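You operate a simulated robot arm through the tools that you are given. There is no shell and no other tool. Be economical: measure what you need, move in short steps, check, and stop when the job is done.

You are at the controls of a simulated robot arm. One attempt, no reset.

JOB
Put things in order on the top of the side table. At the end: the teal muffin case from the top of the side table stands where the cream spice chest stood; the teal dough pot stands where the teal muffin case stood; the rolled green napkin stands where the teal dough pot stood; the cream spice chest stands on top of the white small tier; whatever was shut is shut again. Leave all else as you found it, and nothing knocked over.
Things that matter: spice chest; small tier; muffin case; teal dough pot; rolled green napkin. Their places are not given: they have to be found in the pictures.

Only the result counts: the job must be done as asked and must still hold three seconds after the hand-in. Knocking over, shifting, dropping, spilling or breaking anything else fails it.

ROBOT AND FRAMES
A 7-joint arm with a two-finger parallel gripper, fixed in place. Base frame: the origin is at the foot of the arm, x ahead of it, y to its left, z up; the work surface is at about z = 0. Readings come in m, rad, newtons and seconds.
With the tool pointing down near the work surface it reaches from about 0.22 to 0.58 m from the base axis. Its first joint turns from -1.152 to 1.152 rad. Payload 2.5 kg.
The tool frame sits at the grasp point between the pads (the TCP): z along the fingers, y along the line on which they close. The tips reach 0.023 m beyond it. The gripper opens to 0.094 m. The fingers are 0.038 m wide and 0.01 m thick; the gripper's body (0.054 by 0.096 m) begins 0.039 m behind the TCP.
Orientation is that of the tool frame in the base frame, as [roll, pitch, yaw] about the fixed x, y, z axes, in that order (R = Rz(yaw) Ry(pitch) Rx(roll)). With the fingers straight down and closing along the base's y, the tool's x points along the base's -x, its y along +y and its z along -z.

CONTROLS
- The arm moves only by the tool move_arm. Its argument "commands" is one flat list of numbers, 7 for each row, row after row: the gripper command, from -1 (shut) to 1 (fully open), values between in proportion, then the shift along the tool's x, y, z in m, then the turn, a rotation vector about the tool's x, y, z in rad. In form: [fingers, dx, dy, dz, wx, wy, wz, fingers, dx, dy, dz, wx, wy, wz, ...]. A call has 1 to 8 rows; each row is the pose to reach, as a shift and turn from the pose commanded when the call began, along the tool's axes at that moment. Each row takes 0.2 s and may step no farther than 0.05 m and 0.15 rad from the row before; otherwise, or with a gripper value out of range, the whole call is refused. A pose out of reach is approached as far as the arm can. The call stops where the force on the tool passes 40 N (or 10 N more than at its start, if that is more) or the arm is blocked; 0.2 s more then pass. The fingers move at their own pace (about 0.108 m/s each) and stop on an object; they squeeze with about 35 N. The grip force told is the motor's: it shows also when the fingers shut on nothing. Time passes only in rows, and 0.2 s behind the last, so rows that repeat a pose let the fingers close. It gives the time, the measured TCP pose, the force on the tool (base axes), the opening and the grip force at its end, in the units of the frame above (readings bear some noise).
- Cameras (640 x 400 px; columns grow to the right, rows downward): "scene" is fixed at [0.1239, -0.4114, 0.5429]; the picture's right is [0.80, -0.60, 0.00], its down [-0.34, -0.46, -0.82] and it looks along [0.49, 0.65, -0.57] (base axes); focal length 314 px, centre (320, 200). "wrist" rides on the gripper at [-0.039, 0, -0.044] in the tool frame; the picture's right is [0.00, -1.00, 0.00], its down [0.97, 0.00, -0.24] and it looks along [0.24, 0.00, 0.97] (tool axes); focal length 218 px, centre (320, 200).
- get_image(camera): a new picture of that camera. No time passes.
- point_at(camera, pixels): there is no depth. For up to 12 entries [column, row, z] of the newest picture of that camera ("zoom" is the newest enlarged one), the place [x, y] in the base frame at which the ray of that pixel passes the height z, good to about 0.002 m. No time passes.
- enlarge(camera, box): a new picture of the part [left, top, right, bottom] of that camera's present view, enlarged. No time passes.
- sign_off(): hands the job in; it is judged then, once.

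Work in short steps. Measure before you move; look again where a grasp or a placing could have gone wrong, and mend it. You have 80 turns and 38 pictures in all, those below and enlarged ones among them. Open the gripper and draw the arm clear of the work before you hand the job in, unless the task says otherwise; then end with one line.

The tools are called as a command line: name --argument value ..., lists and objects as JSON in quotes. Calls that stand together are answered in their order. move_arm: Moves the arm, as the interface text tells. Its arguments: {"type":"object","properties":{"commands":{"type":"array","items":{"type":"number"}}},"required":["commands"]} The other tools are called the same way: get_image (camera) takes a picture; point_at (camera, pixels) gives the place at which the rays of pixels pass given heights; enlarge (camera, box) takes an enlarged picture of a part of a camera's view; sign_off () hands the job in.

At the start:

```text
clock: 0.0
eef_pos: [0.3271, 0.1273, 0.3582]
tcp_rot: [3.14, 0.0, -3.141]
ft_force: [-0.3, 0.4, -0.2]
grip_width: 0.0941
finger_force: 0.2
```

scene: 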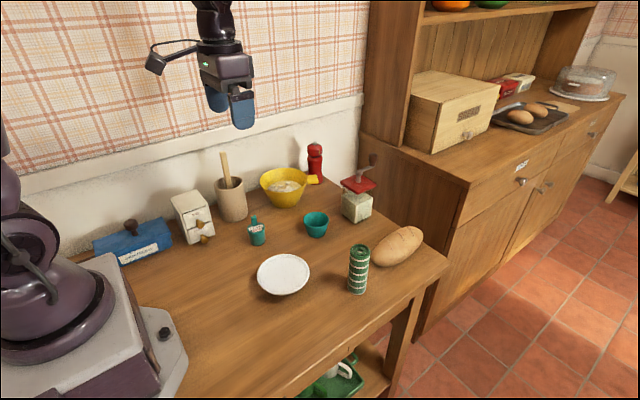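
wrist: 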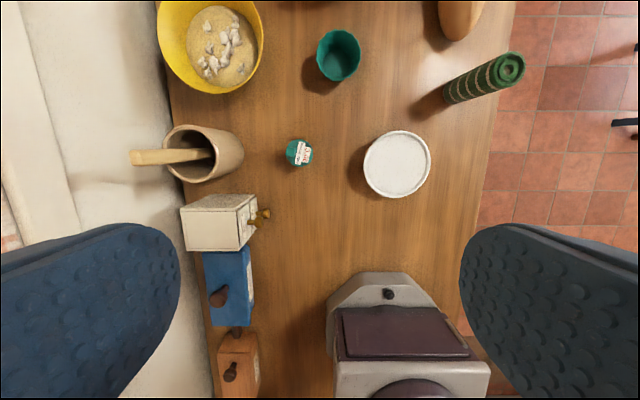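

I see the cream chest near (192,217), a small teal jar near (257,232), a teal cup near (316,224), a white disc near (283,274) and a green roll near (358,268). I'll enlarge the pictures to confirm what these are.

enlarge --camera "scene" --box '[150, 170, 310, 270]'

enlarge --camera "scene" --box '[240, 200, 400, 300]'

enlarge --camera "wrist" --box '[160, 100, 448, 280]'

```text
4.00 times, centred on (230, 220) of scene
```

zoom: 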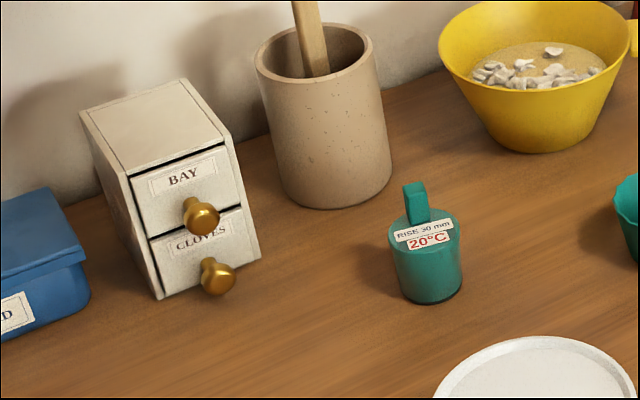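

```text
4.00 times, centred on (320, 250) of scene
```

zoom: 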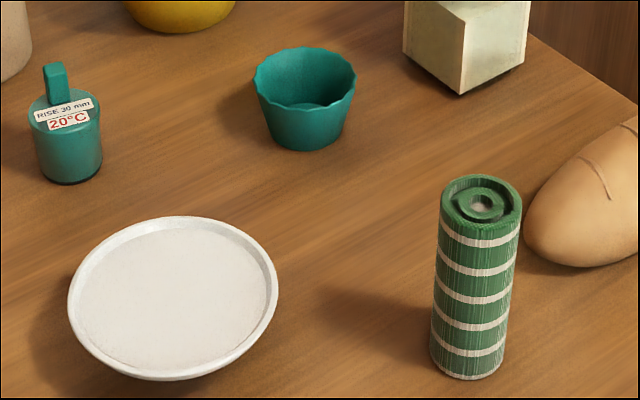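

```text
2.22 times, centred on (304, 190) of wrist
```

zoom: 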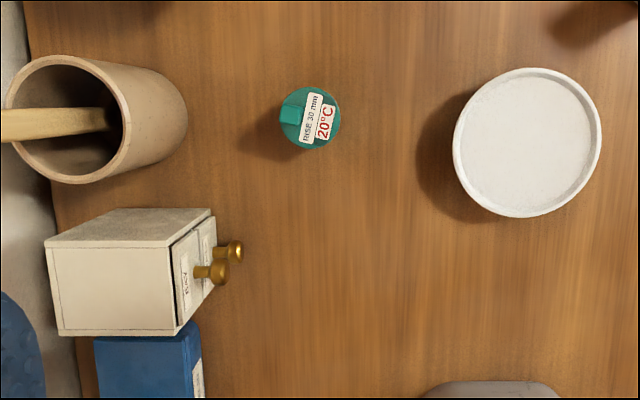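

The layout reads clearly: the chest has two drawers, and the pot has a fin-like handle on its lid. Next I'll measure the chest corners, pot, muffin case, tier and napkin from both cameras at trial heights.

point_at --camera "scene" --pixels '[[215, 234.25, 0], [190.5, 245, 0], [179.5, 214.5, 0.07], [206.25, 205, 0.07], [170, 197.5, 0.07], [196.25, 189.5, 0.07], [257.5, 241, 0], [257.5, 228, 0.04], [356.75, 290.5, 0], [360.25, 250.75, 0.09], [316.25, 233.75, 0], [316.25, 220, 0.04]]'

point_at --camera "wrist" --pixels '[[300, 153, 0.04], [339, 55, 0.04], [397, 164, 0.0], [397, 164, 0.04], [181, 210, 0.07], [186, 251, 0.07], [238, 249, 0.07], [238, 211, 0.07], [510, 69, 0.09], [448, 95, 0], [263, 218, 0.03], [254, 222, 0.05]]'

point_at --camera "scene" --pixels '[[283, 273.25, 0.0], [283, 273.25, 0.04], [257, 273, 0.03], [309.5, 273, 0.03], [283, 254, 0.03], [283, 293, 0.03], [257, 248, 0], [257, 215, 0.05], [203, 224, 0.05], [206, 239, 0.02]]'

```text
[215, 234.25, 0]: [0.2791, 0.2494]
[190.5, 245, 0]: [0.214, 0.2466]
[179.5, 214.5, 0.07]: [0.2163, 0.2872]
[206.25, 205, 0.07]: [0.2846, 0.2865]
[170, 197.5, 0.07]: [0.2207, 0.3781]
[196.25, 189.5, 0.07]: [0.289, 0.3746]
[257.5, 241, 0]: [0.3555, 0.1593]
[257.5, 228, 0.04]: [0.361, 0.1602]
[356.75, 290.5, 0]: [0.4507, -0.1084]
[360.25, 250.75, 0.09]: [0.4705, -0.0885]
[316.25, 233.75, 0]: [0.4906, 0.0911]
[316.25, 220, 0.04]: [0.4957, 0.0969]
```

```text
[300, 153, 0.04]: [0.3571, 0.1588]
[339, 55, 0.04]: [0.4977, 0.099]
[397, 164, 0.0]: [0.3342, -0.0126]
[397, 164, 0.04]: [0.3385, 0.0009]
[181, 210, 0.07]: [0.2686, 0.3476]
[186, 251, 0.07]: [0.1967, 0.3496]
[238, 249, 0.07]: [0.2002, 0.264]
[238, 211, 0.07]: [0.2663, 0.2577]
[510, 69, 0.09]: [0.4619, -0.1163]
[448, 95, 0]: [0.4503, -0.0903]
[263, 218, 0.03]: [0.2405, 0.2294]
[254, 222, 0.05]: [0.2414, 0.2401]
```

```text
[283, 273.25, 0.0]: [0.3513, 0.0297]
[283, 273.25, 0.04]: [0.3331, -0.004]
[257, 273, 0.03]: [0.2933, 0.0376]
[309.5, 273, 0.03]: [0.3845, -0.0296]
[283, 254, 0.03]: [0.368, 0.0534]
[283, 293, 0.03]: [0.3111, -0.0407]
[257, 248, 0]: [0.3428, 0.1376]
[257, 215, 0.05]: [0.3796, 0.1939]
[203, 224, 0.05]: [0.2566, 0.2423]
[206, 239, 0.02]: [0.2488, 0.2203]
```

The chest top comes out at z≈0.094, spanning x 0.212–0.277 and y 0.249–0.337. The tier's rim is at z≈0.036, centred near (0.336, 0.0). Before picking finger openings I'll check the neighbours: the blue box edge, the crock and the back of the table.

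point_at --camera "scene" --pixels '[[172, 243.75, 0], [170, 232, 0.04], [161.25, 217.5, 0.04], [170, 232, 0.055], [232.5, 216, 0], [228.75, 182.5, 0.1], [214, 184, 0.1], [243, 182, 0.1], [223, 153, 0.17], [212.5, 203, 0], [171, 240, 0.01], [230, 222, 0]]'

point_at --camera "wrist" --pixels '[[203, 253, 0.05], [250, 247, 0.05], [254, 320, 0.05], [131, 157, 0.17], [190, 153, 0.1], [215, 156, 0.1], [171, 100, 0], [215, 398, 0], [242, 160, 0]]'

```text
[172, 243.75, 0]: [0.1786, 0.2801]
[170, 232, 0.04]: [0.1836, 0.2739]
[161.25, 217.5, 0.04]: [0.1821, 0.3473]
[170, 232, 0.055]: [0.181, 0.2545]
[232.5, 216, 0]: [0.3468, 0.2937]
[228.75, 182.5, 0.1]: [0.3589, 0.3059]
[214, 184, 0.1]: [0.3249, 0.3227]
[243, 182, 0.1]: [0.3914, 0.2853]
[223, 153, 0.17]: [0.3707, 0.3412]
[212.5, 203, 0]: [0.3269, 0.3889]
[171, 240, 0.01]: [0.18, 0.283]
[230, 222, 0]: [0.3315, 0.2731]
```

```text
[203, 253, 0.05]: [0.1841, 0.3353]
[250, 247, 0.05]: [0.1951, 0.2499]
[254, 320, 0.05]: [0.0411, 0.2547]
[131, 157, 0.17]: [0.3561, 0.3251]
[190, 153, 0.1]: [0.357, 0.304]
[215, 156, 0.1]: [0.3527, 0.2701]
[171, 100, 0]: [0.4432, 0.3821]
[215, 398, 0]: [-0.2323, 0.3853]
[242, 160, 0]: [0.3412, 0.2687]
```

The blue box edge is at x≈0.183, the crock's left side at x≈0.32 and the wall at y≈0.385, so fingers closing along x at about 0.08 opening will fit. I'll rotate the tool and move high above the chest.

move_arm --commands '[0.7, 0.01, 0.02, 0, 0, 0, -0.14, 0.7, 0.02, 0.04, 0, 0, 0, -0.28, 0.7, 0.03, 0.06, 0, 0, 0, -0.42, 0.7, 0.04, 0.08, 0, 0, 0, -0.56, 0.7, 0.05, 0.1, 0.02, 0, 0, -0.7, 0.7, 0.06, 0.12, 0.04, 0, 0, -0.84, 0.7, 0.07, 0.14, 0.06, 0, 0, -0.98, 0.7, 0.08, 0.16, 0.08, 0, 0, -1.12]'

```text
clock: 1.8
eef_pos: [0.2477, 0.2888, 0.2782]
tcp_rot: [3.141, 0.0, -2.02]
ft_force: [-0.1, 0.6, -1.6]
grip_width: 0.0798
finger_force: 0.0
```

The arm tracked well and yaw is now -2.02. I'll finish the turn to -1.571 and check with the wrist camera.

move_arm --commands '[0.7, 0, 0, 0, 0, 0, -0.15, 0.7, 0, 0, 0, 0, 0, -0.3, 0.7, 0, 0, 0, 0, 0, -0.449, 0.7, 0, 0, 0, 0, 0, -0.449]'

get_image --camera "wrist"

```text
clock: 2.8
eef_pos: [0.2472, 0.2877, 0.2772]
tcp_rot: [3.141, -0.002, -1.57]
ft_force: [0.1, 0.0, -0.2]
grip_width: 0.0796
finger_force: 0.0
```

```text
32 pictures are left
```

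wrist: 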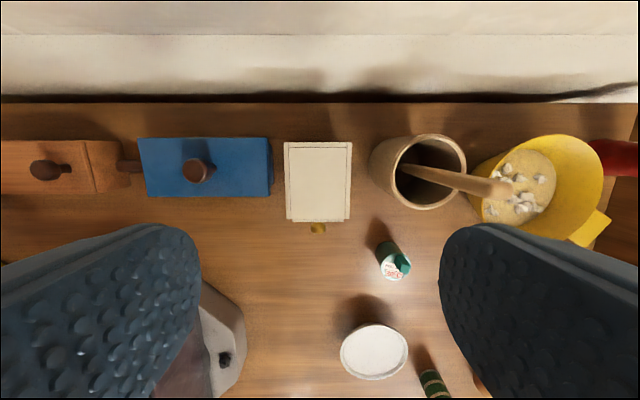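

The chest top shows corners near (284,142), (352,142), (351,221) and (286,222), and nothing is in the way. I'll project these at z=0.094.

point_at --camera "wrist" --pixels '[[284, 142, 0.094], [352, 142, 0.094], [350.5, 221, 0.094], [286, 222, 0.094], [272, 166, 0.05], [374, 375, 0.036], [374, 352, 0.036], [340, 352, 0.036], [408, 352, 0.036], [374, 326, 0.036], [374, 379, 0.036]]'

```text
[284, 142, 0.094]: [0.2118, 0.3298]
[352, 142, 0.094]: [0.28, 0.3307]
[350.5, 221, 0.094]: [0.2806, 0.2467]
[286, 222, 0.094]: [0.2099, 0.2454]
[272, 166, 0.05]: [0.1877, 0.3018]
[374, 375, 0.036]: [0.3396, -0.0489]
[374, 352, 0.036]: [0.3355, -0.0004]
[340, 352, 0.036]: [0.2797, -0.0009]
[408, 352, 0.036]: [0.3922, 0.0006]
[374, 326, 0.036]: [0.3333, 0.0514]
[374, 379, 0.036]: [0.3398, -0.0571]
```

The chest centre is (0.2455, 0.288) and its width about 0.069. I'll descend to TCP z≈0.075, so the tips stay just above the blue box's height.

move_arm --commands '[0.83, 0, 0.0017, 0.045, 0, 0, 0, 0.83, 0, 0.0017, 0.09, 0, 0, 0, 0.83, 0, 0.0017, 0.13, 0, 0, 0, 0.83, 0, 0.0017, 0.17, 0, 0, 0, 0.83, 0, 0.0017, 0.19, 0, 0, 0, 0.83, 0, 0.0017, 0.203, 0, 0, 0, 0.83, 0, 0.0017, 0.203, 0, 0, 0]'

```text
clock: 4.4
eef_pos: [0.2466, 0.2871, 0.0765]
tcp_rot: [-3.141, -0.002, -1.571]
ft_force: [0.6, -0.6, -0.1]
grip_width: 0.0859
finger_force: 0.0
```

No contact on the way down. I'll close on the chest sides.

move_arm --commands '[0.3, 0, 0, 0, 0, 0, 0, -1, 0, 0, 0, 0, 0, 0, -1, 0, 0, 0, 0, 0, 0, -1, 0, 0, 0, 0, 0, 0]'

get_image --camera "scene"

```text
clock: 5.4
eef_pos: [0.2452, 0.2872, 0.0774]
tcp_rot: [-3.141, 0.0, -1.572]
ft_force: [0.2, 0.3, 0.6]
grip_width: 0.0679
finger_force: 34.7
```

```text
31 pictures are left
```

scene: 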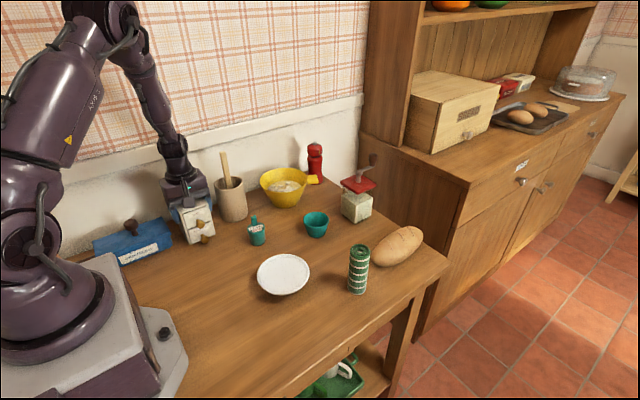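

The grip is firm (opening 0.068, force 35 N). I'll lift straight up and check.

move_arm --commands '[-1, 0, 0, -0.01, 0, 0, 0, -1, 0, 0, -0.03, 0, 0, 0, -1, 0, 0, -0.06, 0, 0, 0, -1, 0, 0, -0.09, 0, 0, 0, -1, 0, 0, -0.12, 0, 0, 0, -1, 0, 0, -0.12, 0, 0, 0]'

get_image --camera "scene"

```text
clock: 6.8
eef_pos: [0.2453, 0.2875, 0.1953]
tcp_rot: [3.141, 0.0, -1.571]
ft_force: [-0.2, 0.3, -2.7]
grip_width: 0.0676
finger_force: 35.3
```

```text
30 pictures are left
```

scene: 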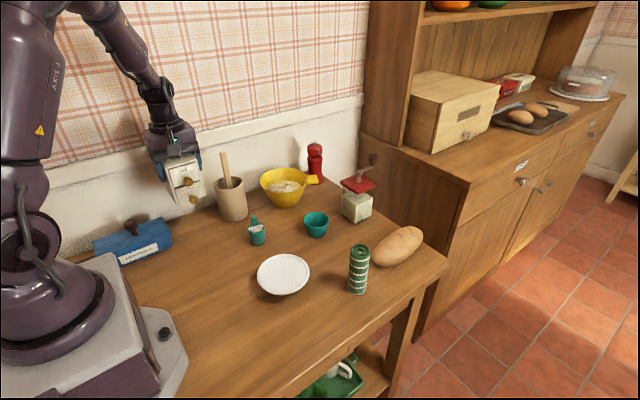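

The chest is up (weight ~2.7 N) with its bottom at z≈0.118. I'll carry it level to above the tier.

move_arm --commands '[-1, 0.03, 0, 0, 0, 0, 0, -1, 0.07, 0, 0, 0, 0, 0, -1, 0.11, -0.015, 0, 0, 0, 0, -1, 0.15, -0.035, 0, 0, 0, 0, -1, 0.19, -0.055, 0, 0, 0, 0, -1, 0.23, -0.075, 0, 0, 0, 0, -1, 0.265, -0.088, 0, 0, 0, 0, -1, 0.29, -0.091, 0, 0, 0, 0]'

enlarge --camera "scene" --box '[200, 180, 360, 280]'

get_image --camera "wrist"

```text
clock: 8.6
eef_pos: [0.3363, -0.0036, 0.1946]
tcp_rot: [-3.141, 0.001, -1.571]
ft_force: [0.4, 0.2, -2.7]
grip_width: 0.0679
finger_force: 34.2
```

```text
4.00 times, centred on (280, 230) of scene
```

zoom: 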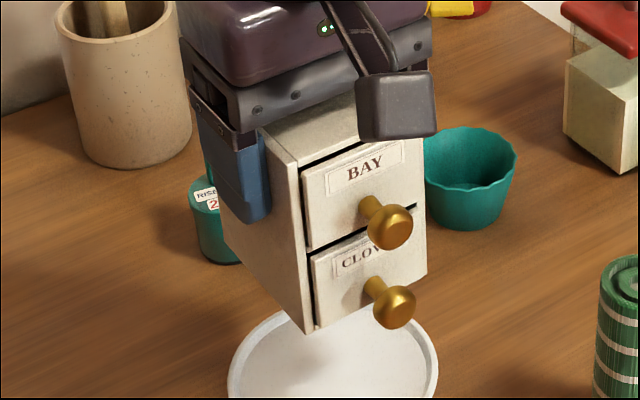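

```text
28 pictures are left
```

wrist: 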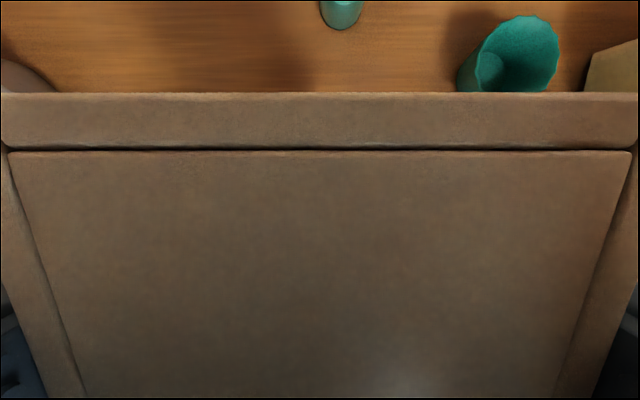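

The drawers look shut and the chest is centred over the tier. I'll lower it, slowing toward contact, which I expect at TCP z≈0.11.

move_arm --commands '[-1, 0, 0, 0.025, 0, 0, 0, -1, 0, 0, 0.05, 0, 0, 0, -1, 0, 0, 0.065, 0, 0, 0, -1, 0, 0, 0.073, 0, 0, 0, -1, 0, 0, 0.077, 0, 0, 0, -1, 0, 0, 0.077, 0, 0, 0]'

enlarge --camera "scene" --box '[200, 200, 360, 300]'

```text
clock: 10.0
eef_pos: [0.3352, -0.0024, 0.118]
tcp_rot: [3.141, 0.0, -1.572]
ft_force: [0.2, 0.2, -3.1]
grip_width: 0.0678
finger_force: 35.1
```

```text
4.00 times, centred on (280, 250) of scene
```

zoom: 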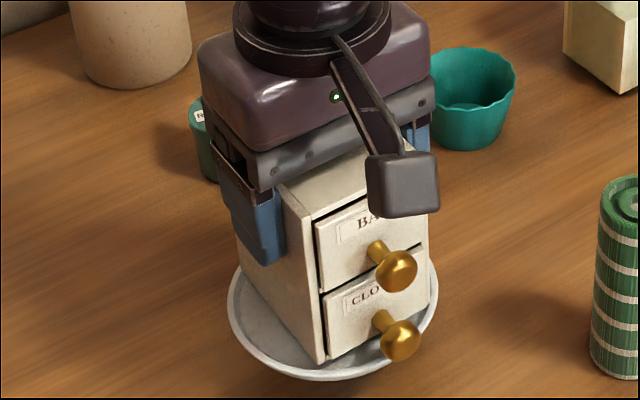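

The chest is still hovering with no contact, centred on the dish. I'll lower it in 2 mm steps and watch the force.

move_arm --commands '[-1, 0, 0, 0.002, 0, 0, 0, -1, 0, 0, 0.004, 0, 0, 0, -1, 0, 0, 0.006, 0, 0, 0, -1, 0, 0, 0.006, 0, 0, 0]'

```text
clock: 11.0
eef_pos: [0.3369, -0.003, 0.1124]
tcp_rot: [3.141, -0.001, -1.571]
ft_force: [-0.2, 0.0, -2.8]
grip_width: 0.0678
finger_force: 35.1
```

Still only the chest's weight shows (-2.8 N). I'll go on in 1 mm steps.

move_arm --commands '[-1, 0, 0, 0.001, 0, 0, 0, -1, 0, 0, 0.002, 0, 0, 0, -1, 0, 0, 0.003, 0, 0, 0, -1, 0, 0, 0.003, 0, 0, 0]'

```text
clock: 12.0
eef_pos: [0.3362, -0.0042, 0.1097]
tcp_rot: [3.142, 0.0, -1.572]
ft_force: [-9.3, 1.3, 32.7]
grip_width: 0.0679
finger_force: 34.8
```

Contact came at z≈0.110 with 33 N. I'll back off about 1 mm to relieve the load before releasing.

move_arm --commands '[-1, 0, 0, -0.001, 0, 0, 0, -1, 0, 0, -0.001, 0, 0, 0]'

```text
clock: 12.6
eef_pos: [0.3356, -0.0035, 0.1109]
tcp_rot: [3.141, 0.0, -1.573]
ft_force: [-1.8, -0.4, 7.5]
grip_width: 0.0679
finger_force: 34.7
```

Light contact is now about 10 N beyond the weight. I'll open the fingers slowly.

move_arm --commands '[0.5, 0, 0, 0, 0, 0, 0, 0.7, 0, 0, 0, 0, 0, 0, 0.85, 0, 0, 0, 0, 0, 0]'

enlarge --camera "scene" --box '[200, 200, 360, 300]'

```text
clock: 13.4
eef_pos: [0.3356, -0.0026, 0.1111]
tcp_rot: [-3.141, 0.001, -1.572]
ft_force: [-0.2, -0.9, 0.5]
grip_width: 0.0872
finger_force: 0.1
```

```text
4.00 times, centred on (280, 250) of scene
```

zoom: 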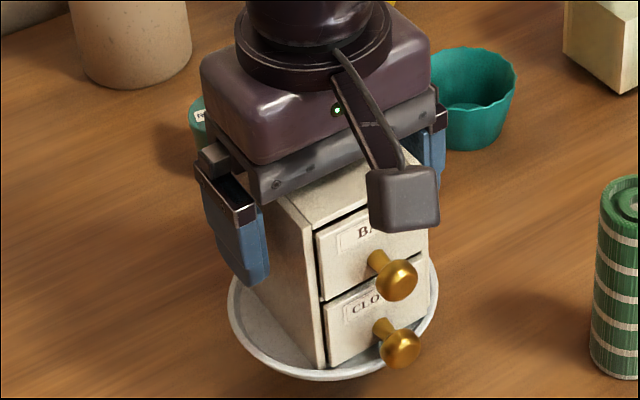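

The chest stands within the dish, drawers shut. I'll raise the arm straight up.

move_arm --commands '[0.85, 0, 0, -0.03, 0, 0, 0, 0.85, 0, 0, -0.07, 0, 0, 0, 0.85, 0, 0, -0.11, 0, 0, 0, 1, 0, 0, -0.15, 0, 0, 0, 1, 0, 0, -0.18, 0, 0, 0]'

```text
clock: 14.6
eef_pos: [0.3378, -0.003, 0.2907]
tcp_rot: [3.141, 0.002, -1.573]
ft_force: [-0.5, 0.2, -0.1]
grip_width: 0.0938
finger_force: 0.1
```

I'll move to above the muffin case, turning the tool back toward yaw π.

move_arm --commands '[1, -0.0125, -0.019, 0, 0, 0, 0.14, 1, -0.025, -0.038, 0, 0, 0, 0.28, 1, -0.0375, -0.057, 0, 0, 0, 0.42, 1, -0.05, -0.076, 0, 0, 0, 0.56, 1, -0.0625, -0.095, 0, 0, 0, 0.7, 1, -0.075, -0.114, 0, 0, 0, 0.84, 1, -0.0875, -0.133, 0, 0, 0, 0.98, 1, -0.1, -0.152, 0.02, 0, 0, 1.12]'

move_arm --commands '[1, 0, 0, 0, 0, 0, 0.15, 1, 0, 0, 0, 0, 0, 0.3, 1, 0, 0, 0, 0, 0, 0.45, 1, 0, 0, 0, 0, 0, 0.45]'

get_image --camera "wrist"

get_image --camera "scene"

```text
clock: 16.4
eef_pos: [0.4887, 0.0951, 0.2698]
tcp_rot: [3.141, 0.001, -2.696]
ft_force: [0.7, -0.2, 0.3]
grip_width: 0.094
finger_force: 0.1
```

```text
clock: 17.4
eef_pos: [0.4872, 0.0967, 0.2699]
tcp_rot: [-3.141, 0.0, 3.138]
ft_force: [-0.1, 0.6, 0.5]
grip_width: 0.094
finger_force: 0.0
```

```text
25 pictures are left
```

wrist: 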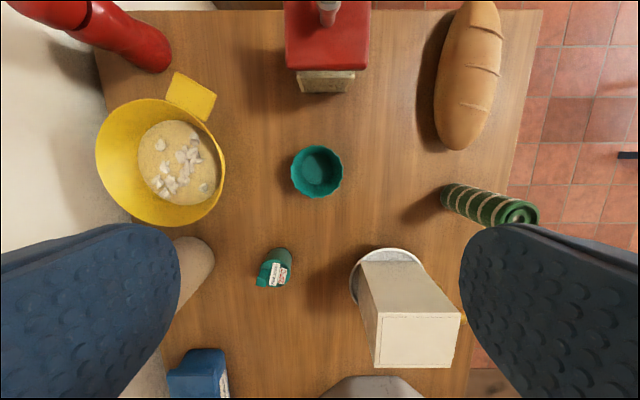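

```text
24 pictures are left
```

scene: 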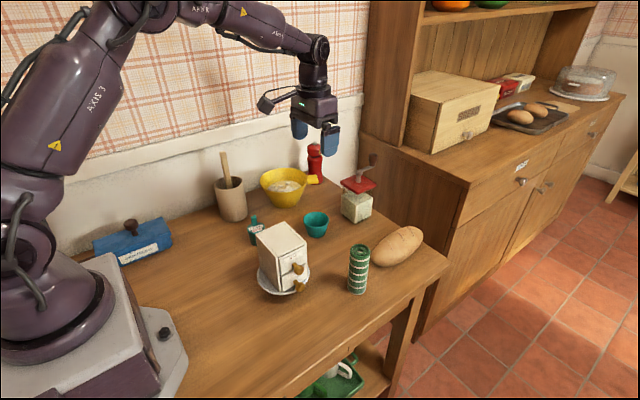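

The muffin case in the wrist view has its rim centred near (317,172) and its floor near (316,167). I'll measure the rim, the base, the pot and the napkin.

point_at --camera "wrist" --pixels '[[317, 171.5, 0.04], [316, 167, 0.003], [291, 171, 0.04], [343, 171, 0.04], [317, 145, 0.04], [317, 199, 0.04], [277, 274, 0.05], [281, 256, 0], [521, 213, 0.1], [455, 195, 0], [320, 92, 0.03], [327, 82, 0.07]]'

enlarge --camera "wrist" --box '[240, 130, 400, 230]'

```text
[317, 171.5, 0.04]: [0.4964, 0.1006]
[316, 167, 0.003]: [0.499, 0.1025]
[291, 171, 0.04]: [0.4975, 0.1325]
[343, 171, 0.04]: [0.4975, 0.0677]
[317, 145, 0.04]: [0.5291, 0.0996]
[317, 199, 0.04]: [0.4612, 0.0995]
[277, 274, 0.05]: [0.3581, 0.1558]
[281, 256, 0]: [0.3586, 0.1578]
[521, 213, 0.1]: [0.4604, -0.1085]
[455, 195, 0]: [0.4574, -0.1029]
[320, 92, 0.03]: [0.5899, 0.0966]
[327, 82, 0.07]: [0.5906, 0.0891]
```

```text
4.00 times, centred on (320, 180) of wrist
```

zoom: 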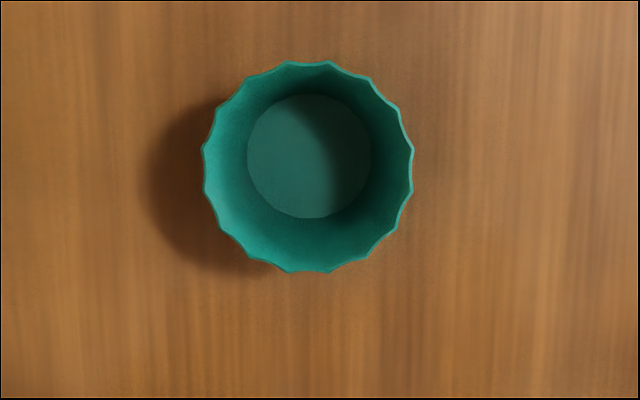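

The muffin case is at (0.496, 0.0995) with a rim diameter of 0.065. I'll descend around it with open fingers to TCP z≈0.030.

move_arm --commands '[1, -0.009, 0.003, 0.04, 0, 0, 0, 1, -0.009, 0.003, 0.085, 0, 0, 0, 1, -0.009, 0.003, 0.13, 0, 0, 0, 1, -0.009, 0.003, 0.17, 0, 0, 0, 1, -0.009, 0.003, 0.205, 0, 0, 0, 1, -0.009, 0.003, 0.23, 0, 0, 0, 1, -0.009, 0.003, 0.24, 0, 0, 0, 1, -0.009, 0.003, 0.24, 0, 0, 0]'

get_image --camera "wrist"

```text
clock: 19.2
eef_pos: [0.4976, 0.0993, 0.0298]
tcp_rot: [-3.141, 0.0, 3.141]
ft_force: [-0.9, -1.0, -0.7]
grip_width: 0.0937
finger_force: 0.1
```

```text
22 pictures are left
```

wrist: 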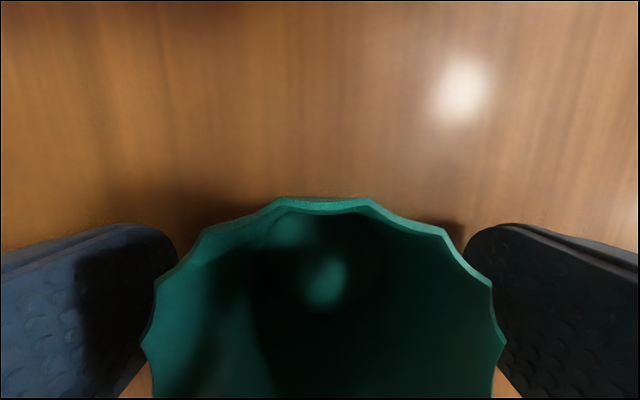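

The case is centred between the fingers (rim from columns 142 to 505). I'll close on it.

move_arm --commands '[0.5, 0, 0, 0, 0, 0, 0, 0.3, 0, 0, 0, 0, 0, 0, 0, 0, 0, 0, 0, 0, 0, -1, 0, 0, 0, 0, 0, 0, -1, 0, 0, 0, 0, 0, 0, -1, 0, 0, 0, 0, 0, 0]'

```text
clock: 20.6
eef_pos: [0.4975, 0.1002, 0.0305]
tcp_rot: [-3.14, 0.0, 3.139]
ft_force: [0.4, -0.1, -0.2]
grip_width: 0.0672
finger_force: 35.6
```

It gripped at 0.067 with 35 N. I'll lift and check.

move_arm --commands '[-1, 0, 0, -0.01, 0, 0, 0, -1, 0, 0, -0.03, 0, 0, 0, -1, 0, 0, -0.07, 0, 0, 0, -1, 0, 0, -0.11, 0, 0, 0, -1, 0, 0, -0.15, 0, 0, 0, -1, 0, 0, -0.18, 0, 0, 0, -1, 0, 0, -0.18, 0, 0, 0]'

get_image --camera "scene"

```text
clock: 22.2
eef_pos: [0.4979, 0.0996, 0.2112]
tcp_rot: [3.141, -0.002, 3.139]
ft_force: [0.5, 0.6, 0.0]
grip_width: 0.0671
finger_force: 34.5
```

```text
21 pictures are left
```

scene: 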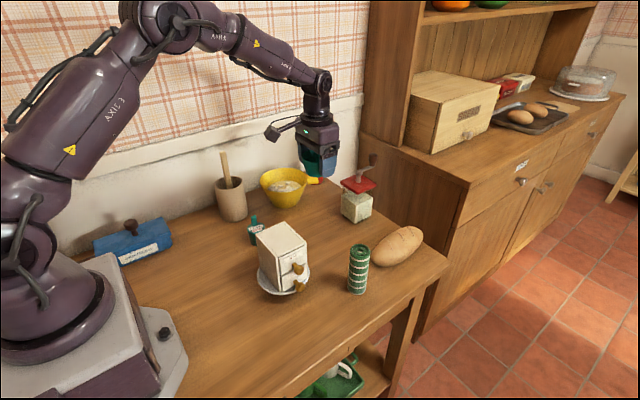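

The case is held and nothing else moved. I'll carry it, avoiding the crock, to (0.28, 0.20) while turning to yaw -π/2, the same approach that cleared the neighbours before.

move_arm --commands '[-1, 0.027, 0.0125, 0, 0, 0, -0.14, -1, 0.054, 0.025, 0, 0, 0, -0.28, -1, 0.081, 0.0375, 0, 0, 0, -0.42, -1, 0.108, 0.05, 0, 0, 0, -0.56, -1, 0.135, 0.0625, 0, 0, 0, -0.7, -1, 0.162, 0.075, 0, 0, 0, -0.84, -1, 0.189, 0.0875, 0, 0, 0, -0.98, -1, 0.216, 0.1, 0, 0, 0, -1.12]'

move_arm --commands '[-1, 0, 0, 0, 0, 0, -0.15, -1, 0, 0, 0, 0, 0, -0.3, -1, 0, 0, 0, 0, 0, -0.45, -1, 0, 0, 0, 0, 0, -0.45]'

```text
clock: 24.0
eef_pos: [0.2811, 0.1997, 0.2095]
tcp_rot: [3.141, 0.0, -2.021]
ft_force: [0.5, -0.7, -0.2]
grip_width: 0.0667
finger_force: 35.1
```

```text
clock: 25.0
eef_pos: [0.2806, 0.1995, 0.2105]
tcp_rot: [-3.142, 0.003, -1.569]
ft_force: [0.6, 0.0, 0.2]
grip_width: 0.067
finger_force: 35.1
```

I'm at (0.281, 0.200). I'll move over the chest's old spot (0.2455, 0.288), then go down to z≈0.06.

move_arm --commands '[-1, -0.03, 0.015, 0, 0, 0, 0, -1, -0.06, 0.03, 0, 0, 0, 0, -1, -0.088, 0.0353, 0, 0, 0, 0, -1, -0.088, 0.0353, 0.03, 0, 0, 0, -1, -0.088, 0.0353, 0.07, 0, 0, 0, -1, -0.088, 0.0353, 0.11, 0, 0, 0, -1, -0.088, 0.0353, 0.145, 0, 0, 0, -1, -0.088, 0.0353, 0.15, 0, 0, 0]'

enlarge --camera "scene" --box '[130, 170, 290, 270]'

```text
clock: 26.8
eef_pos: [0.2448, 0.2876, 0.0596]
tcp_rot: [-3.141, 0.0, -1.573]
ft_force: [-0.5, -0.4, 0.6]
grip_width: 0.0668
finger_force: 35.3
```

```text
4.00 times, centred on (210, 220) of scene
```

zoom: 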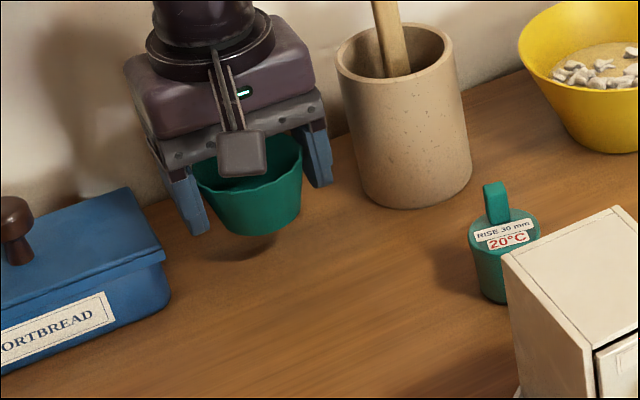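

The case hangs level over the spot. I'll lower it to just above the pickup height (0.0305), in fine steps at the end.

move_arm --commands '[-1, 0, 0, 0.015, 0, 0, 0, -1, 0, 0, 0.023, 0, 0, 0, -1, 0, 0, 0.026, 0, 0, 0, -1, 0, 0, 0.028, 0, 0, 0, -1, 0, 0, 0.0285, 0, 0, 0, -1, 0, 0, 0.0285, 0, 0, 0]'

```text
clock: 28.2
eef_pos: [0.2455, 0.2878, 0.0321]
tcp_rot: [3.141, -0.001, -1.573]
ft_force: [0.5, 0.2, -0.9]
grip_width: 0.0666
finger_force: 34.5
```

No contact yet at 0.032. I'll take 0.7 mm steps further.

move_arm --commands '[-1, 0, 0, 0.0007, 0, 0, 0, -1, 0, 0, 0.0014, 0, 0, 0, -1, 0, 0, 0.0014, 0, 0, 0]'

```text
clock: 29.0
eef_pos: [0.2455, 0.2877, 0.0309]
tcp_rot: [3.14, -0.002, -1.573]
ft_force: [0.0, -0.3, -0.3]
grip_width: 0.0664
finger_force: 35.6
```

It is within about a millimetre. One more millimetre to find contact.

move_arm --commands '[-1, 0, 0, 0.0006, 0, 0, 0, -1, 0, 0, 0.0012, 0, 0, 0, -1, 0, 0, 0.0012, 0, 0, 0]'

```text
clock: 29.8
eef_pos: [0.2457, 0.2889, 0.0293]
tcp_rot: [3.14, -0.002, -1.572]
ft_force: [-3.7, -3.8, 16.6]
grip_width: 0.0666
finger_force: 35.6
```

Contact reads 17 N. I'll ease up 0.6 mm, then open to about 0.085.

move_arm --commands '[-1, 0, 0, -0.0006, 0, 0, 0, -1, 0, 0, -0.0006, 0, 0, 0, 0.5, 0, 0, -0.0006, 0, 0, 0, 0.7, 0, 0, -0.0006, 0, 0, 0, 0.8, 0, 0, -0.0006, 0, 0, 0, 0.8, 0, 0, -0.0006, 0, 0, 0]'

move_arm --commands '[0.8, 0, 0, -0.02, 0, 0, 0, 0.8, 0, 0, -0.05, 0, 0, 0, 0.8, 0, 0, -0.09, 0, 0, 0, 0.8, 0, 0, -0.13, 0, 0, 0, 0.8, 0, 0, -0.17, 0, 0, 0, 0.8, 0, 0, -0.2, 0, 0, 0, 0.8, 0, 0, -0.23, 0, 0, 0]'

get_image --camera "wrist"

```text
clock: 31.2
eef_pos: [0.2471, 0.2876, 0.0294]
tcp_rot: [-3.141, 0.001, -1.572]
ft_force: [-0.3, -0.8, -0.2]
grip_width: 0.0843
finger_force: 0.0
```

```text
clock: 32.8
eef_pos: [0.2463, 0.2874, 0.2604]
tcp_rot: [-3.141, 0.0, -1.573]
ft_force: [-0.6, 0.9, -0.1]
grip_width: 0.0844
finger_force: 0.1
```

```text
19 pictures are left
```

wrist: 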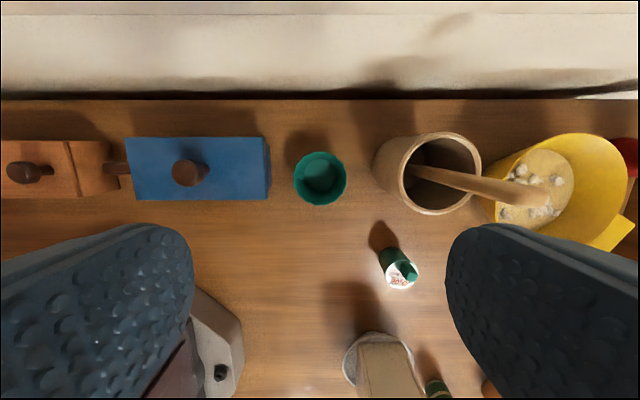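

The muffin case stands upright at the chest's old spot. I'll move above the pot at (0.358, 0.158), turning back to yaw π.

move_arm --commands '[0.8, 0.02, -0.008, 0, 0, 0, 0.14, 0.8, 0.04, -0.018, 0, 0, 0, 0.28, 0.8, 0.06, -0.034, 0, 0, 0, 0.42, 0.8, 0.08, -0.05, 0, 0, 0, 0.56, 0.8, 0.1, -0.066, 0, 0, 0, 0.7, 0.8, 0.115, -0.082, 0, 0, 0, 0.84, 0.8, 0.125, -0.098, 0, 0, 0, 0.98, 0.8, 0.13, -0.112, 0, 0, 0, 1.12]'

move_arm --commands '[0.8, 0, 0, 0, 0, 0, 0.15, 0.8, 0, 0, 0, 0, 0, 0.3, 0.8, 0, 0, 0, 0, 0, 0.45, 0.8, 0, 0, 0, 0, 0, 0.45]'

get_image --camera "wrist"

get_image --camera "scene"

```text
clock: 34.6
eef_pos: [0.3573, 0.1573, 0.2599]
tcp_rot: [3.141, 0.001, -2.698]
ft_force: [0.2, 0.5, 0.3]
grip_width: 0.0844
finger_force: 0.1
```

```text
clock: 35.6
eef_pos: [0.3579, 0.1579, 0.261]
tcp_rot: [3.141, 0.001, 3.139]
ft_force: [0.1, 0.0, 0.0]
grip_width: 0.0843
finger_force: 0.0
```

```text
18 pictures are left
```

wrist: 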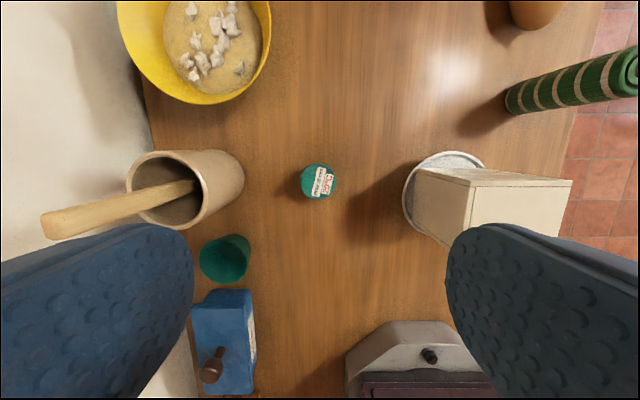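

```text
17 pictures are left
```

scene: 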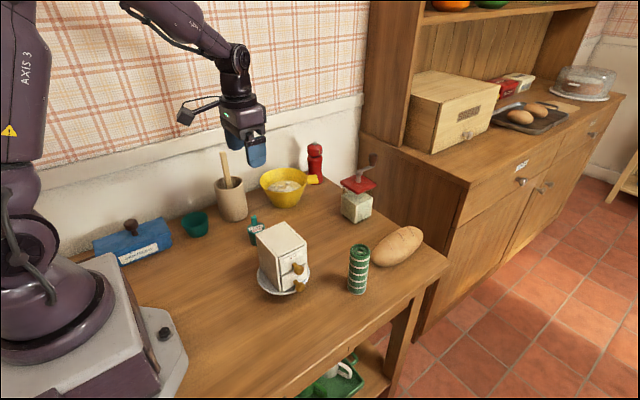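

The pot in the wrist view is near (319,182). I'll enlarge it and compute its position and diameter.

enlarge --camera "wrist" --box '[272, 152, 368, 212]'

point_at --camera "wrist" --pixels '[[319, 182, 0.04], [301, 182, 0.04], [337, 182, 0.04], [319, 163, 0.04], [319, 201, 0.04], [224, 259, 0.01], [226, 259, 0.04]]'

```text
6.67 times, centred on (320, 182) of wrist
```

zoom: 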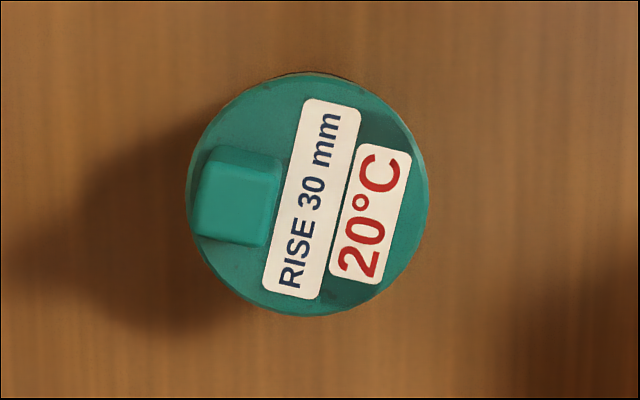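

```text
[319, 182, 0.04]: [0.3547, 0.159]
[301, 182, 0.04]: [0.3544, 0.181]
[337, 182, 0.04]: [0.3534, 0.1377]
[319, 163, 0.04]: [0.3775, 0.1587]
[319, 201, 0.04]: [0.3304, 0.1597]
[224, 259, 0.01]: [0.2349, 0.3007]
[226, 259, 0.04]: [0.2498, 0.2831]
```

The pot is about 0.0435 across at (0.3565, 0.159), with a handle on its +y side reaching z≈0.067, inside the rim outline. I'll descend to TCP z≈0.036 so the palm clears the handle.

move_arm --commands '[0.8, 0.0014, 0.0013, 0.04, 0, 0, 0, 0.8, 0.0014, 0.0013, 0.085, 0, 0, 0, 0.8, 0.0014, 0.0013, 0.13, 0, 0, 0, 0.8, 0.0014, 0.0013, 0.165, 0, 0, 0, 0.8, 0.0014, 0.0013, 0.195, 0, 0, 0, 0.8, 0.0014, 0.0013, 0.215, 0, 0, 0, 0.8, 0.0014, 0.0013, 0.225, 0, 0, 0, 0.8, 0.0014, 0.0013, 0.225, 0, 0, 0]'

get_image --camera "wrist"

```text
clock: 37.4
eef_pos: [0.3567, 0.1591, 0.0342]
tcp_rot: [-3.141, -0.002, 3.139]
ft_force: [1.1, -0.2, 0.3]
grip_width: 0.0845
finger_force: 0.0
```

```text
15 pictures are left
```

wrist: 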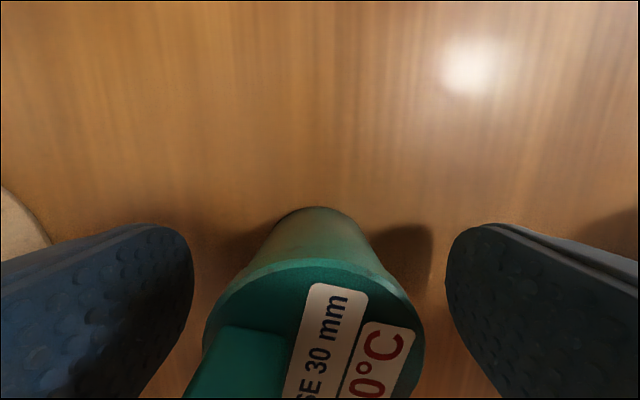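

The pot sits between the fingers with no contact. I'll close the fingers.

move_arm --commands '[0.3, 0, 0, 0, 0, 0, 0, 0, 0, 0, 0, 0, 0, 0, -0.2, 0, 0, 0, 0, 0, 0, -1, 0, 0, 0, 0, 0, 0, -1, 0, 0, 0, 0, 0, 0, -1, 0, 0, 0, 0, 0, 0]'

```text
clock: 38.8
eef_pos: [0.3564, 0.1596, 0.0357]
tcp_rot: [-3.141, -0.001, 3.139]
ft_force: [-0.8, 1.1, -0.1]
grip_width: 0.0408
finger_force: 35.1
```

Gripped at 0.041. I'll lift and check the result.

move_arm --commands '[-1, 0, 0, -0.01, 0, 0, 0, -1, 0, 0, -0.03, 0, 0, 0, -1, 0, 0, -0.06, 0, 0, 0, -1, 0, 0, -0.09, 0, 0, 0, -1, 0, 0, -0.12, 0, 0, 0, -1, 0, 0, -0.12, 0, 0, 0]'

get_image --camera "scene"

```text
clock: 40.2
eef_pos: [0.3566, 0.1584, 0.1551]
tcp_rot: [-3.142, 0.001, 3.14]
ft_force: [-0.6, -0.6, -0.7]
grip_width: 0.0408
finger_force: 35.1
```

```text
14 pictures are left
```

scene: 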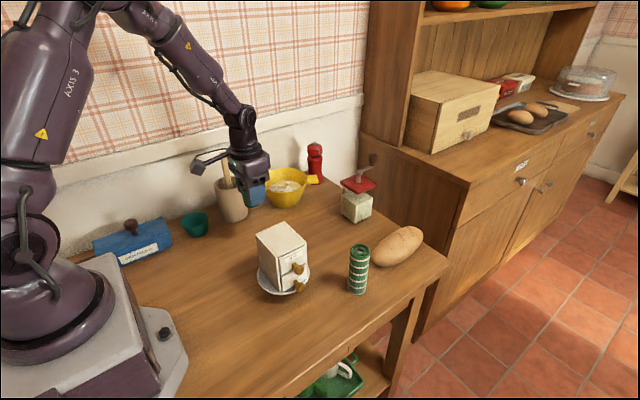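

The pot is lifted. I'll carry it to the muffin case's old spot (0.497, 0.0995) and lower to z≈0.055.

move_arm --commands '[-1, -0.035, -0.015, 0, 0, 0, 0, -1, -0.07, -0.03, 0, 0, 0, 0, -1, -0.105, -0.045, 0, 0, 0, 0, -1, -0.1405, -0.0595, 0, 0, 0, 0, -1, -0.1405, -0.0595, 0.03, 0, 0, 0, -1, -0.1405, -0.0595, 0.065, 0, 0, 0, -1, -0.1405, -0.0595, 0.095, 0, 0, 0, -1, -0.1405, -0.0595, 0.1, 0, 0, 0]'

move_arm --commands '[-1, 0, 0, 0.01, 0, 0, 0, -1, 0, 0, 0.015, 0, 0, 0, -1, 0, 0, 0.017, 0, 0, 0, -1, 0, 0, 0.018, 0, 0, 0, -1, 0, 0, 0.018, 0, 0, 0]'

```text
clock: 42.0
eef_pos: [0.4965, 0.0998, 0.0546]
tcp_rot: [3.141, 0.001, 3.139]
ft_force: [-0.1, -0.4, -1.2]
grip_width: 0.0411
finger_force: 35.0
```

```text
clock: 43.2
eef_pos: [0.4968, 0.0996, 0.0353]
tcp_rot: [3.142, -0.001, 3.139]
ft_force: [0.9, 0.4, -1.5]
grip_width: 0.0408
finger_force: 35.4
```

It's at the pickup height with no load yet. I'll step down to find contact.

move_arm --commands '[-1, 0, 0, 0.0006, 0, 0, 0, -1, 0, 0, 0.0012, 0, 0, 0, -1, 0, 0, 0.0012, 0, 0, 0]'

```text
clock: 44.0
eef_pos: [0.4963, 0.1, 0.0359]
tcp_rot: [-3.14, 0.0, 3.138]
ft_force: [-0.2, -0.2, -0.5]
grip_width: 0.0408
finger_force: 34.9
```

Maybe it is just touching. I'll step another millimetre.

move_arm --commands '[-1, 0, 0, 0.0006, 0, 0, 0, -1, 0, 0, 0.0012, 0, 0, 0, -1, 0, 0, 0.0012, 0, 0, 0]'

```text
clock: 44.8
eef_pos: [0.4966, 0.0996, 0.0349]
tcp_rot: [-3.14, -0.001, 3.141]
ft_force: [-9.2, -0.2, 16.9]
grip_width: 0.0409
finger_force: 35.2
```

Contact is found at 17 N. I'll ease 0.6 mm, open, and rise once released.

move_arm --commands '[-1, 0, 0, -0.0006, 0, 0, 0, -1, 0, 0, -0.0006, 0, 0, 0, 0.2, 0, 0, -0.0006, 0, 0, 0, 0.5, 0, 0, -0.0006, 0, 0, 0, 0.8, 0, 0, -0.0006, 0, 0, 0, 0.8, 0, 0, -0.0006, 0, 0, 0]'

move_arm --commands '[0.8, 0, 0, -0.02, 0, 0, 0, 0.8, 0, 0, -0.05, 0, 0, 0, 0.8, 0, 0, -0.09, 0, 0, 0, 0.8, 0, 0, -0.13, 0, 0, 0, 0.8, 0, 0, -0.17, 0, 0, 0, 0.8, 0, 0, -0.21, 0, 0, 0, 0.8, 0, 0, -0.25, 0, 0, 0]'

get_image --camera "scene"

```text
clock: 46.2
eef_pos: [0.4962, 0.0998, 0.0348]
tcp_rot: [-3.141, -0.001, 3.141]
ft_force: [0.0, -0.5, -0.7]
grip_width: 0.0845
finger_force: 0.1
```

```text
clock: 47.8
eef_pos: [0.497, 0.099, 0.2844]
tcp_rot: [-3.141, 0.001, 3.139]
ft_force: [-0.9, -0.6, -0.4]
grip_width: 0.0845
finger_force: 0.1
```

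```text
13 pictures are left
```

scene: 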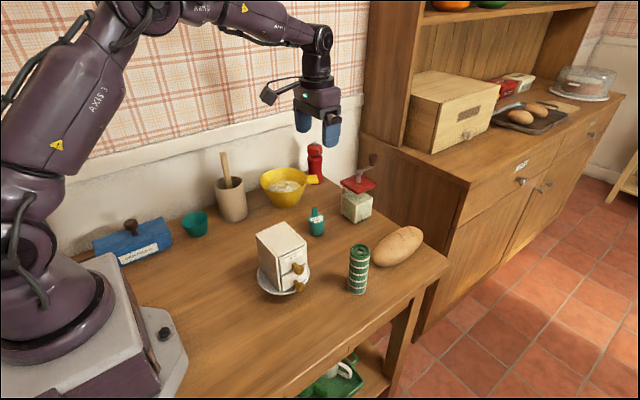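

The pot stands upright at the new spot. I'll move high to above the napkin near (0.458, -0.107) and look.

move_arm --commands '[0.8, 0.008, -0.04, 0, 0, 0, 0, 0.8, 0.016, -0.08, 0, 0, 0, 0, 0.8, 0.024, -0.12, 0, 0, 0, 0, 0.8, 0.032, -0.16, 0, 0, 0, 0, 0.8, 0.039, -0.2, 0, 0, 0, 0, 0.8, 0.039, -0.206, 0, 0, 0, 0, 0.8, 0.039, -0.206, 0, 0, 0, 0]'

get_image --camera "wrist"

```text
clock: 49.4
eef_pos: [0.4572, -0.1078, 0.2854]
tcp_rot: [-3.141, -0.001, 3.139]
ft_force: [0.3, -0.6, 0.1]
grip_width: 0.0845
finger_force: 0.1
```

```text
12 pictures are left
```

wrist: 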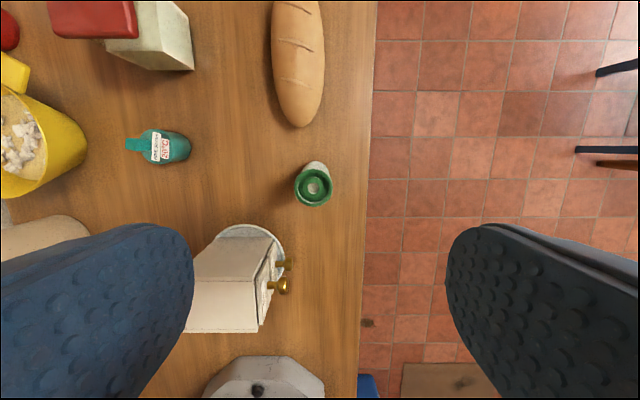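

The napkin's top is centred near (313,187), its far base edge is near (317,161), and the bread's tip is near (300,127). I'll measure these.

point_at --camera "wrist" --pixels '[[313.5, 187, 0.112], [294, 187, 0.112], [333, 187, 0.112], [313.5, 168, 0.112], [313.5, 206, 0.112], [316, 161, 0], [300, 127, 0.03], [325, 100, 0.03], [287, 288, 0.06], [288, 266, 0.1], [365, 187, 0]]'

enlarge --camera "wrist" --box '[256, 130, 384, 210]'

```text
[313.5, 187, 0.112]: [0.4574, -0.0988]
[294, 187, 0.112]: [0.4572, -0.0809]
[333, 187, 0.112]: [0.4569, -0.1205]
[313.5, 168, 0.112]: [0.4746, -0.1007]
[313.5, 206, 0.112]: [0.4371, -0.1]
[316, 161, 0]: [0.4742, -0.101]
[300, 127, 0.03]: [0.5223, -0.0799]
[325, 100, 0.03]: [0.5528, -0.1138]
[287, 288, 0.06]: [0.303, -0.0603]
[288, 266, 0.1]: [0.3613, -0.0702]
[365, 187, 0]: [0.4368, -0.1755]
```

```text
5.00 times, centred on (320, 170) of wrist
```

zoom: 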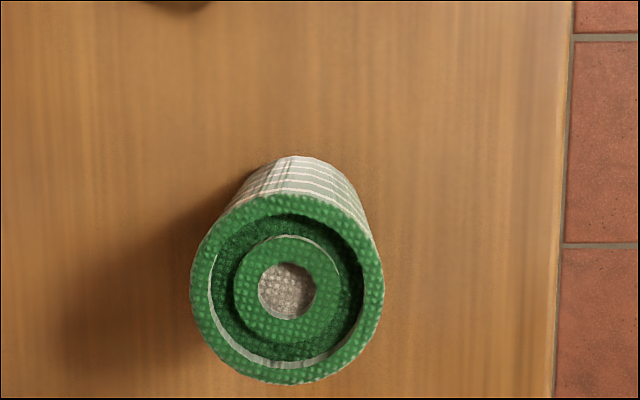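

The napkin axis is at (0.456, -0.100), diameter ~0.039, height ~0.112. I'll descend to TCP z≈0.086 so the palm stays above its top.

move_arm --commands '[0.8, 0.001, 0.007, 0.03, 0, 0, 0, 0.8, 0.001, 0.007, 0.07, 0, 0, 0, 0.8, 0.001, 0.007, 0.11, 0, 0, 0, 0.8, 0.001, 0.007, 0.145, 0, 0, 0, 0.8, 0.001, 0.007, 0.175, 0, 0, 0, 0.8, 0.001, 0.007, 0.192, 0, 0, 0, 0.8, 0.001, 0.007, 0.199, 0, 0, 0, 0.8, 0.001, 0.007, 0.199, 0, 0, 0]'

get_image --camera "wrist"

```text
clock: 51.2
eef_pos: [0.4572, -0.0999, 0.0865]
tcp_rot: [-3.141, 0.0, 3.141]
ft_force: [-0.8, -0.3, 0.0]
grip_width: 0.0847
finger_force: 0.1
```

```text
10 pictures are left
```

wrist: 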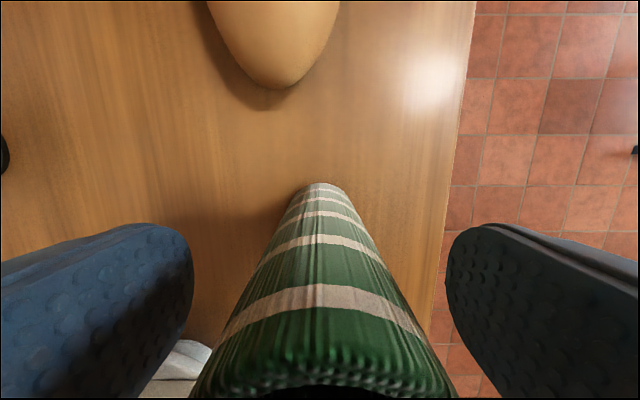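

The napkin is centred between the fingers. I'll close in gradual steps.

move_arm --commands '[0.3, 0, 0, 0, 0, 0, 0, 0, 0, 0, 0, 0, 0, 0, -0.15, 0, 0, 0, 0, 0, 0, -0.3, 0, 0, 0, 0, 0, 0, -1, 0, 0, 0, 0, 0, 0, -1, 0, 0, 0, 0, 0, 0, -1, 0, 0, 0, 0, 0, 0]'

```text
clock: 52.8
eef_pos: [0.4564, -0.0994, 0.0858]
tcp_rot: [3.141, 0.001, 3.14]
ft_force: [0.8, 0.1, -0.4]
grip_width: 0.038
finger_force: 35.0
```

Gripped at 0.038. I'll lift well above the chest's top.

move_arm --commands '[-1, 0, 0, -0.01, 0, 0, 0, -1, 0, 0, -0.03, 0, 0, 0, -1, 0, 0, -0.06, 0, 0, 0, -1, 0, 0, -0.09, 0, 0, 0, -1, 0, 0, -0.12, 0, 0, 0, -1, 0, 0, -0.15, 0, 0, 0, -1, 0, 0, -0.15, 0, 0, 0]'

get_image --camera "scene"

```text
clock: 54.4
eef_pos: [0.4562, -0.0996, 0.2364]
tcp_rot: [-3.142, 0.0, 3.139]
ft_force: [-0.1, 0.8, -0.2]
grip_width: 0.0381
finger_force: 35.3
```

```text
9 pictures are left
```

scene: 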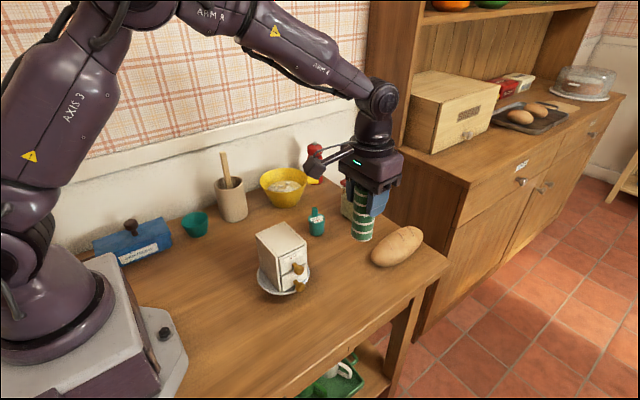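

The napkin hangs vertically. I'll carry it at this height to the pot's old spot (0.3565, 0.159).

move_arm --commands '[-1, 0.005, 0.035, 0, 0, 0, 0, -1, 0.01, 0.075, 0, 0, 0, 0, -1, 0.025, 0.115, 0, 0, 0, 0, -1, 0.045, 0.155, 0, 0, 0, 0, -1, 0.065, 0.195, 0, 0, 0, 0, -1, 0.085, 0.23, 0, 0, 0, 0, -1, 0.0998, 0.259, 0, 0, 0, 0, -1, 0.0998, 0.259, 0, 0, 0, 0]'

move_arm --commands '[-1, 0, 0, 0.03, 0, 0, 0, -1, 0, 0, 0.065, 0, 0, 0, -1, 0, 0, 0.1, 0, 0, 0, -1, 0, 0, 0.125, 0, 0, 0, -1, 0, 0, 0.138, 0, 0, 0, -1, 0, 0, 0.145, 0, 0, 0, -1, 0, 0, 0.148, 0, 0, 0, -1, 0, 0, 0.148, 0, 0, 0]'

```text
clock: 56.2
eef_pos: [0.3575, 0.1604, 0.236]
tcp_rot: [3.141, 0.0, 3.14]
ft_force: [-0.8, -0.7, 0.5]
grip_width: 0.0378
finger_force: 35.1
```

```text
clock: 58.0
eef_pos: [0.3567, 0.1586, 0.0884]
tcp_rot: [-3.14, -0.001, 3.141]
ft_force: [-0.7, 0.0, -0.2]
grip_width: 0.0381
finger_force: 35.1
```

I'm about 2 mm above the pickup height, so I'll step down to contact.

move_arm --commands '[-1, 0, 0, 0.0007, 0, 0, 0, -1, 0, 0, 0.0014, 0, 0, 0, -1, 0, 0, 0.0021, 0, 0, 0, -1, 0, 0, 0.0021, 0, 0, 0]'

```text
clock: 59.0
eef_pos: [0.3568, 0.1592, 0.0871]
tcp_rot: [-3.14, 0.0, 3.14]
ft_force: [0.0, 0.2, 0.0]
grip_width: 0.0383
finger_force: 34.9
```

No contact yet; I'll step another 1.2 mm.

move_arm --commands '[-1, 0, 0, 0.0006, 0, 0, 0, -1, 0, 0, 0.0012, 0, 0, 0, -1, 0, 0, 0.0012, 0, 0, 0]'

```text
clock: 59.8
eef_pos: [0.3574, 0.1598, 0.0863]
tcp_rot: [3.14, 0.0, 3.14]
ft_force: [-7.9, -4.9, 27.6]
grip_width: 0.0381
finger_force: 35.2
```

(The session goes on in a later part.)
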